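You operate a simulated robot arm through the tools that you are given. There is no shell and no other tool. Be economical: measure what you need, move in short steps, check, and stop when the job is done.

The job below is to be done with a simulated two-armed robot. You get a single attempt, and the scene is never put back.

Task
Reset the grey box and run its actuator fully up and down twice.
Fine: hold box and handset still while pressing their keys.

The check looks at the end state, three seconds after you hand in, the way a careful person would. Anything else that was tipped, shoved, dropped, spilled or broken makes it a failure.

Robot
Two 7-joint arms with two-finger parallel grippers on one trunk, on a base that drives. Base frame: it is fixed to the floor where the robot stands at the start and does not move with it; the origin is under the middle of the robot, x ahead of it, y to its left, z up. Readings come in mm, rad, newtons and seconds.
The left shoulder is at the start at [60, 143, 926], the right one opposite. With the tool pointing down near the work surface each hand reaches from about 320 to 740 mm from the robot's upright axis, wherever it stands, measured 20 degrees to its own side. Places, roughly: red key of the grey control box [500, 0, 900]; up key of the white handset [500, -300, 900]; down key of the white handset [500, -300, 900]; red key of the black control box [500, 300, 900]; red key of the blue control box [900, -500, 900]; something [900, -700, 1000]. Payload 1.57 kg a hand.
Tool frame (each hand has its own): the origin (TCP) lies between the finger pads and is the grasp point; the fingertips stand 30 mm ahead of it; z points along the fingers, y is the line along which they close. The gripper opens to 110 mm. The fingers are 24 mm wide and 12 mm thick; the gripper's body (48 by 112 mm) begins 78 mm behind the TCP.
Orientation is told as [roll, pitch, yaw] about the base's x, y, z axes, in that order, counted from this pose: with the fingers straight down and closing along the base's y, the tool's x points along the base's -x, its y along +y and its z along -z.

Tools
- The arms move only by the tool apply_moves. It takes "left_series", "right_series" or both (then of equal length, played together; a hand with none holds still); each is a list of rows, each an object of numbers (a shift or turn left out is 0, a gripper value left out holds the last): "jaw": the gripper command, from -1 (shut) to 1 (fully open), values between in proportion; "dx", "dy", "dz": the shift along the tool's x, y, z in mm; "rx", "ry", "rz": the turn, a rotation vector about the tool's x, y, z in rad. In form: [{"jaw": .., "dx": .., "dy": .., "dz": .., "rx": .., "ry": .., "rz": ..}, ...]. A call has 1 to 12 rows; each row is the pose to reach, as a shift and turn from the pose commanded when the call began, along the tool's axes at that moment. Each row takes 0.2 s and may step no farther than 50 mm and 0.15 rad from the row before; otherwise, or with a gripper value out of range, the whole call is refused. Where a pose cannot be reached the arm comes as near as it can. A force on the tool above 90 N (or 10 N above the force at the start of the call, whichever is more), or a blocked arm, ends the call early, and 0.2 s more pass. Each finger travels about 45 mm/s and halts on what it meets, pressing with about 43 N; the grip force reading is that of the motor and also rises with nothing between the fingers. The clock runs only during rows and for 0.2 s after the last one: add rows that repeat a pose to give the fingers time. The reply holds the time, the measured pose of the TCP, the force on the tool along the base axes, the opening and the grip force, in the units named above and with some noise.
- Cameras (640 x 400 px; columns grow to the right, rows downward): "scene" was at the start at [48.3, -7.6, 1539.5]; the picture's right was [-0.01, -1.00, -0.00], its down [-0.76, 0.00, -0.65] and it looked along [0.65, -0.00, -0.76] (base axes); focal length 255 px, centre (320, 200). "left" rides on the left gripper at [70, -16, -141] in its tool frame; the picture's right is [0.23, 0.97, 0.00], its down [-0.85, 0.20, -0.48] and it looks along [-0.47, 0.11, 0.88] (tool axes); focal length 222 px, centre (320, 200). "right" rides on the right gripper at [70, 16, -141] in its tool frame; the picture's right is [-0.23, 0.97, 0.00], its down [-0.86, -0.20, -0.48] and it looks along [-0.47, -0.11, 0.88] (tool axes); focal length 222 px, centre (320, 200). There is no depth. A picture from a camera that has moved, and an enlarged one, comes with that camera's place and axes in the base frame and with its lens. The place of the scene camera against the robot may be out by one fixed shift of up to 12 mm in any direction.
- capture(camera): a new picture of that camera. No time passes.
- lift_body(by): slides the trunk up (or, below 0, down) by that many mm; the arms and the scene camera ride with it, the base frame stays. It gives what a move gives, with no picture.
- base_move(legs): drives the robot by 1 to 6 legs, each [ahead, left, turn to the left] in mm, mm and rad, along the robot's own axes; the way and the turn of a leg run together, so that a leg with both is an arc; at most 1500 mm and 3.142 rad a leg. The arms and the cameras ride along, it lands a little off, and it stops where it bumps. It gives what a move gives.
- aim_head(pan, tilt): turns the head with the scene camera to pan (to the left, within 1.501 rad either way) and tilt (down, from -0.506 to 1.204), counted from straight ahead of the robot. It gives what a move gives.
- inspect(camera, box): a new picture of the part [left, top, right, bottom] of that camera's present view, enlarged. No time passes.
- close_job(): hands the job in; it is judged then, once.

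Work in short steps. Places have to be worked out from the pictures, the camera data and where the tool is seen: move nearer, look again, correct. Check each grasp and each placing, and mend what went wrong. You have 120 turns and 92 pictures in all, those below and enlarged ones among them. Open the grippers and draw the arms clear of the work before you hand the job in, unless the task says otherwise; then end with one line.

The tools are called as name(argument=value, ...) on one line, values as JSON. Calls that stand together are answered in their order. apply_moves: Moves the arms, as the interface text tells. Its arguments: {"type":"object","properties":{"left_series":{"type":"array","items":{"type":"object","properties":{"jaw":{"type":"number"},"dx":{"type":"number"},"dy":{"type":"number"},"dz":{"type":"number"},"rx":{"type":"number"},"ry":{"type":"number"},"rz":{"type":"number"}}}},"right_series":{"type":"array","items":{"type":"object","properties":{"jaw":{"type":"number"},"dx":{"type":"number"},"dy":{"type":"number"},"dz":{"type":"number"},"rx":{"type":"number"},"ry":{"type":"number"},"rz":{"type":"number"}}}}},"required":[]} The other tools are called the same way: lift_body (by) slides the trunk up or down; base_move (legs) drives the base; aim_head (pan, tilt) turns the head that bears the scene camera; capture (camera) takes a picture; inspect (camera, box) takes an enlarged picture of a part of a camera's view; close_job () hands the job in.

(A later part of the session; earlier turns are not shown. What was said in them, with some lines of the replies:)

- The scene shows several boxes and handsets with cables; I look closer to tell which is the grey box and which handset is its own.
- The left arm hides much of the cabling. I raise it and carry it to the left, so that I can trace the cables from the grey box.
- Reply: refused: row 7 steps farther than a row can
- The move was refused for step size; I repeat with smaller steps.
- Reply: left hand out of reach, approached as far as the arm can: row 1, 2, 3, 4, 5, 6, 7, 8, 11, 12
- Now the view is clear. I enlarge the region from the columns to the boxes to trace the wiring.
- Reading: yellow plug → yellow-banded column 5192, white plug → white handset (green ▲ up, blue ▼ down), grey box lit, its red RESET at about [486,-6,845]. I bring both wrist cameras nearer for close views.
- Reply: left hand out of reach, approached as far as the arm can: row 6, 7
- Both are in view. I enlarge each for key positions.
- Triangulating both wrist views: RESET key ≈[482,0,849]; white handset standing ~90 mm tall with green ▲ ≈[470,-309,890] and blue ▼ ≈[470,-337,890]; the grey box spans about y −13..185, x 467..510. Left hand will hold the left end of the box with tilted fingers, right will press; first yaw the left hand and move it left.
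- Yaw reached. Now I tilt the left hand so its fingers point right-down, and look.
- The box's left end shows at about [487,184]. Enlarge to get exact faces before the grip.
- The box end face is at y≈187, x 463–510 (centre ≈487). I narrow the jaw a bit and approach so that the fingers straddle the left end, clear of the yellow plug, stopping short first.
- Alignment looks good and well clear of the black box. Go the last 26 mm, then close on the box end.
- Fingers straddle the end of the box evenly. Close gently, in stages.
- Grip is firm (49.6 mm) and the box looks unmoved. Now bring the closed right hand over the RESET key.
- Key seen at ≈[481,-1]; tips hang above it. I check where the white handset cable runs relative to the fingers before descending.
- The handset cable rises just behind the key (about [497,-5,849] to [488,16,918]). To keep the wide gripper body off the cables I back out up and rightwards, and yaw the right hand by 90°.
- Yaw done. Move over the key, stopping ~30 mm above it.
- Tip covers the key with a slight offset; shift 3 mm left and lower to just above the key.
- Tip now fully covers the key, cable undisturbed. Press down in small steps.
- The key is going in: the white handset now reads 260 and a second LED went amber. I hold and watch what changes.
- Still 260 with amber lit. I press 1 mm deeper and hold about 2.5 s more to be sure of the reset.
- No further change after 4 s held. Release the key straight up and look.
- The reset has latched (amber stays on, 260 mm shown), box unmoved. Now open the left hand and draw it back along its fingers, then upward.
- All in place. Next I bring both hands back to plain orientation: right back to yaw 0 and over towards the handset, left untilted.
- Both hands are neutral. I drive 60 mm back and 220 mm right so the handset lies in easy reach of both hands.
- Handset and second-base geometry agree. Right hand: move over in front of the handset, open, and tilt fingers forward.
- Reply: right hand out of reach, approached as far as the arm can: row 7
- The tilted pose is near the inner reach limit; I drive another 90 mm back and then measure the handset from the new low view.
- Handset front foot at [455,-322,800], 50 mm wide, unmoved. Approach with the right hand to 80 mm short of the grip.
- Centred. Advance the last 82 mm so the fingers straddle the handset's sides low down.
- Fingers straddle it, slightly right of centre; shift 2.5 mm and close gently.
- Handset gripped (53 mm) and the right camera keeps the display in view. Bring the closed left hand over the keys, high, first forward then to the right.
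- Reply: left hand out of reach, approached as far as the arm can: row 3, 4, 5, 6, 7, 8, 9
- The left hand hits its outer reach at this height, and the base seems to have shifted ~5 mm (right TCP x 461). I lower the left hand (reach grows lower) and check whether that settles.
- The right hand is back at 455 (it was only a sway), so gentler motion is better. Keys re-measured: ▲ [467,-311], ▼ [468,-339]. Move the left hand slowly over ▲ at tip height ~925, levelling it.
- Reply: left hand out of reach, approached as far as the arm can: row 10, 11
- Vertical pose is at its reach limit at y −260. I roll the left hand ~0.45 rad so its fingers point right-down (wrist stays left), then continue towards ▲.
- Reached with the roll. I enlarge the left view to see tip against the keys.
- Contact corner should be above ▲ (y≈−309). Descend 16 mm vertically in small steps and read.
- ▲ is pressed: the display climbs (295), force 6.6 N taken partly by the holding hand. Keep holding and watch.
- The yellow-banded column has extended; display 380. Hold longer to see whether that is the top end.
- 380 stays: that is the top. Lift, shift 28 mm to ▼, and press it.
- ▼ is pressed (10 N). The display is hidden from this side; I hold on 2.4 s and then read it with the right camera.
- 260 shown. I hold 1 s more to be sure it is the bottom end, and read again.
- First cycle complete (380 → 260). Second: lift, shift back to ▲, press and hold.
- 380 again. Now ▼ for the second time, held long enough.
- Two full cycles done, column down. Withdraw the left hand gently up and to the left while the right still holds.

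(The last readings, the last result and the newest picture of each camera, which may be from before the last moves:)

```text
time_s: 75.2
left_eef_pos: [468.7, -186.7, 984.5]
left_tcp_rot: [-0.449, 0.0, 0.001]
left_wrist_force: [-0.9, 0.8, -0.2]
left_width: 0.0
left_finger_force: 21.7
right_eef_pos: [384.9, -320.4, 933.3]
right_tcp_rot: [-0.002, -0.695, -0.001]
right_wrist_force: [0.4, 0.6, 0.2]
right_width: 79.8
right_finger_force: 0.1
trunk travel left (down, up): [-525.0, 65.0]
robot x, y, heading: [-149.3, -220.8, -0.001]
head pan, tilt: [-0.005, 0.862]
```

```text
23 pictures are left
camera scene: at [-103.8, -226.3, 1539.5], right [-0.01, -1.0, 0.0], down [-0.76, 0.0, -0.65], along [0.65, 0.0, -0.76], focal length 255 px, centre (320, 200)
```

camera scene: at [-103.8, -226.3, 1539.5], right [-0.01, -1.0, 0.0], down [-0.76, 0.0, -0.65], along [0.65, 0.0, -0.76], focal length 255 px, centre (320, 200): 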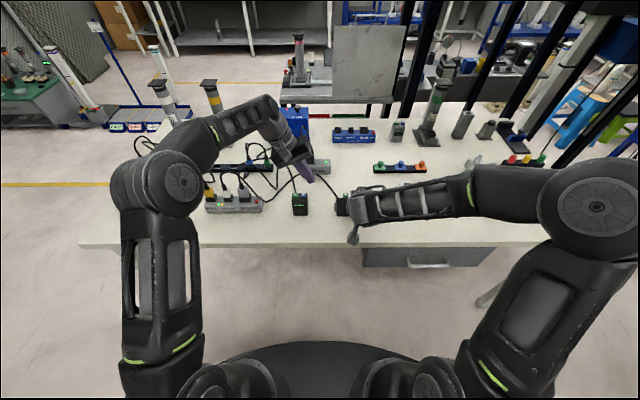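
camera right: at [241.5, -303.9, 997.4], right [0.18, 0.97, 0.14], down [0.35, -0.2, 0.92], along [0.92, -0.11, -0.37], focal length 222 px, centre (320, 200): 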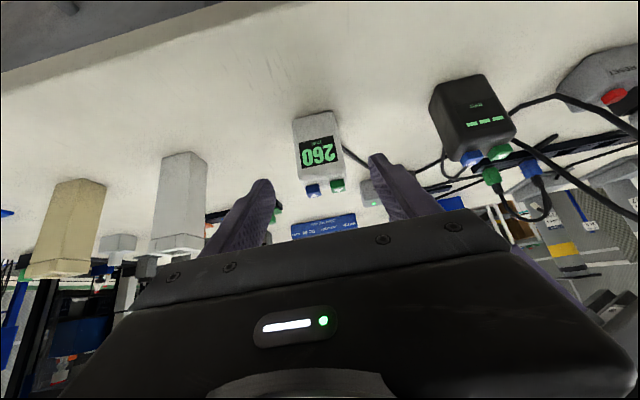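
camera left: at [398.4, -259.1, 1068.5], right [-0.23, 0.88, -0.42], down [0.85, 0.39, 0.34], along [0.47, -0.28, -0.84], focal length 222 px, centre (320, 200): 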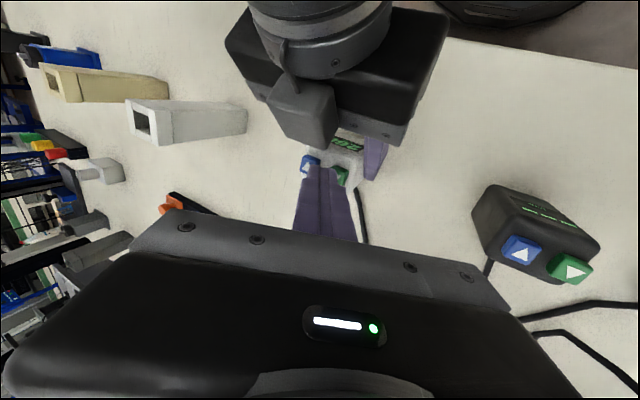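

The handset stands as before, released. Raise the left hand, retreat the right further, and open both.

apply_moves(left_series=[{"dz": -20, "rx": -0.08}, {"dz": -40, "rx": -0.16}, {"dz": -60, "rx": -0.24, "dx": 10}, {"dz": -75, "rx": -0.32, "dx": 25}, {"dz": -85, "rx": -0.4, "dx": 45}, {"dz": -85, "rx": -0.45, "dx": 65, "jaw": 0.5}, {"dz": -85, "rx": -0.45, "dx": 85, "jaw": 1}, {"dz": -85, "rx": -0.45, "dx": 100}], right_series=[{"dz": -10}, {"dz": -20}, {"dz": -30}, {"dz": -40}, {"dz": -50}, {"dz": -60, "jaw": 1}, {"dz": -60}, {"dz": -60}])

base_move(legs=[[-200, 0, 0]])

capture(camera="scene")

```text
time_s: 77.0
left_eef_pos: [368.2, -151.9, 1061.3]
left_tcp_rot: [-0.001, -0.001, 0.002]
left_wrist_force: [0.5, -0.1, -0.1]
left_width: 66.0
left_finger_force: 0.1
right_eef_pos: [346.3, -320.8, 977.7]
right_tcp_rot: [-0.003, -0.698, -0.002]
right_wrist_force: [-0.4, 0.3, -0.1]
right_width: 109.8
right_finger_force: 0.1
trunk travel left (down, up): [-525.0, 65.0]
robot x, y, heading: [-150.7, -219.3, 0.002]
head pan, tilt: [-0.005, 0.862]
```

```text
time_s: 78.6
left_eef_pos: [167.9, -153.0, 1060.5]
left_tcp_rot: [0.002, 0.0, -0.004]
left_wrist_force: [-1.0, 0.2, -0.5]
left_width: 109.9
left_finger_force: 0.1
right_eef_pos: [145.2, -323.9, 975.5]
right_tcp_rot: [-0.002, -0.7, -0.007]
right_wrist_force: [-0.5, 0.3, 0.7]
right_width: 110.1
right_finger_force: 0.0
trunk travel left (down, up): [-525.0, 65.0]
robot x, y, heading: [-351.2, -214.0, -0.009]
head pan, tilt: [-0.005, 0.862]
```

```text
22 pictures are left
camera scene: at [-304.5, -225.9, 1539.6], right [-0.01, -1.0, 0.0], down [-0.76, 0.01, -0.65], along [0.65, -0.01, -0.76], focal length 255 px, centre (320, 200)
```

scene: 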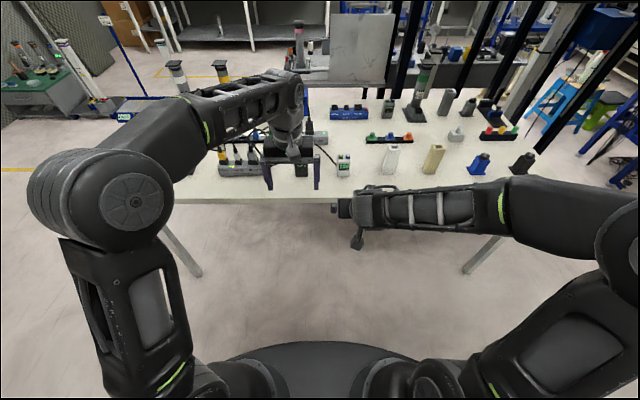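

One last enlarged look at the box, handset and column before handing in.

inspect(camera="scene", box=[200, 120, 360, 220])

```text
4.00 times, centred on (280, 170) of scene
camera zoom: at [-304.5, -225.9, 1539.6], right [-0.01, -1.0, 0.0], down [-0.76, 0.01, -0.65], along [0.65, -0.01, -0.76], focal length 1019 px, centre (480, 320)
```

zoom: 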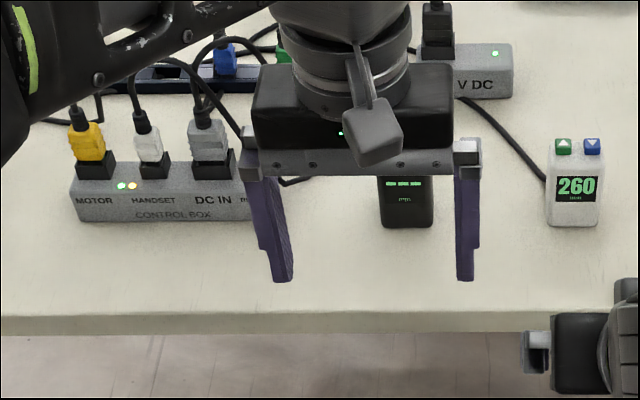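

Everything is in place: both LEDs are lit, the display reads 260, both grippers are open and the arms are clear. I hand in.

close_job()

```text
The job is handed in.
```

I reset the grey box and ran its actuator fully up and down twice (260 → 380 → 260 mm each time), holding the box and the white handset in the other hand during every key press; nothing was tipped or left out of place.
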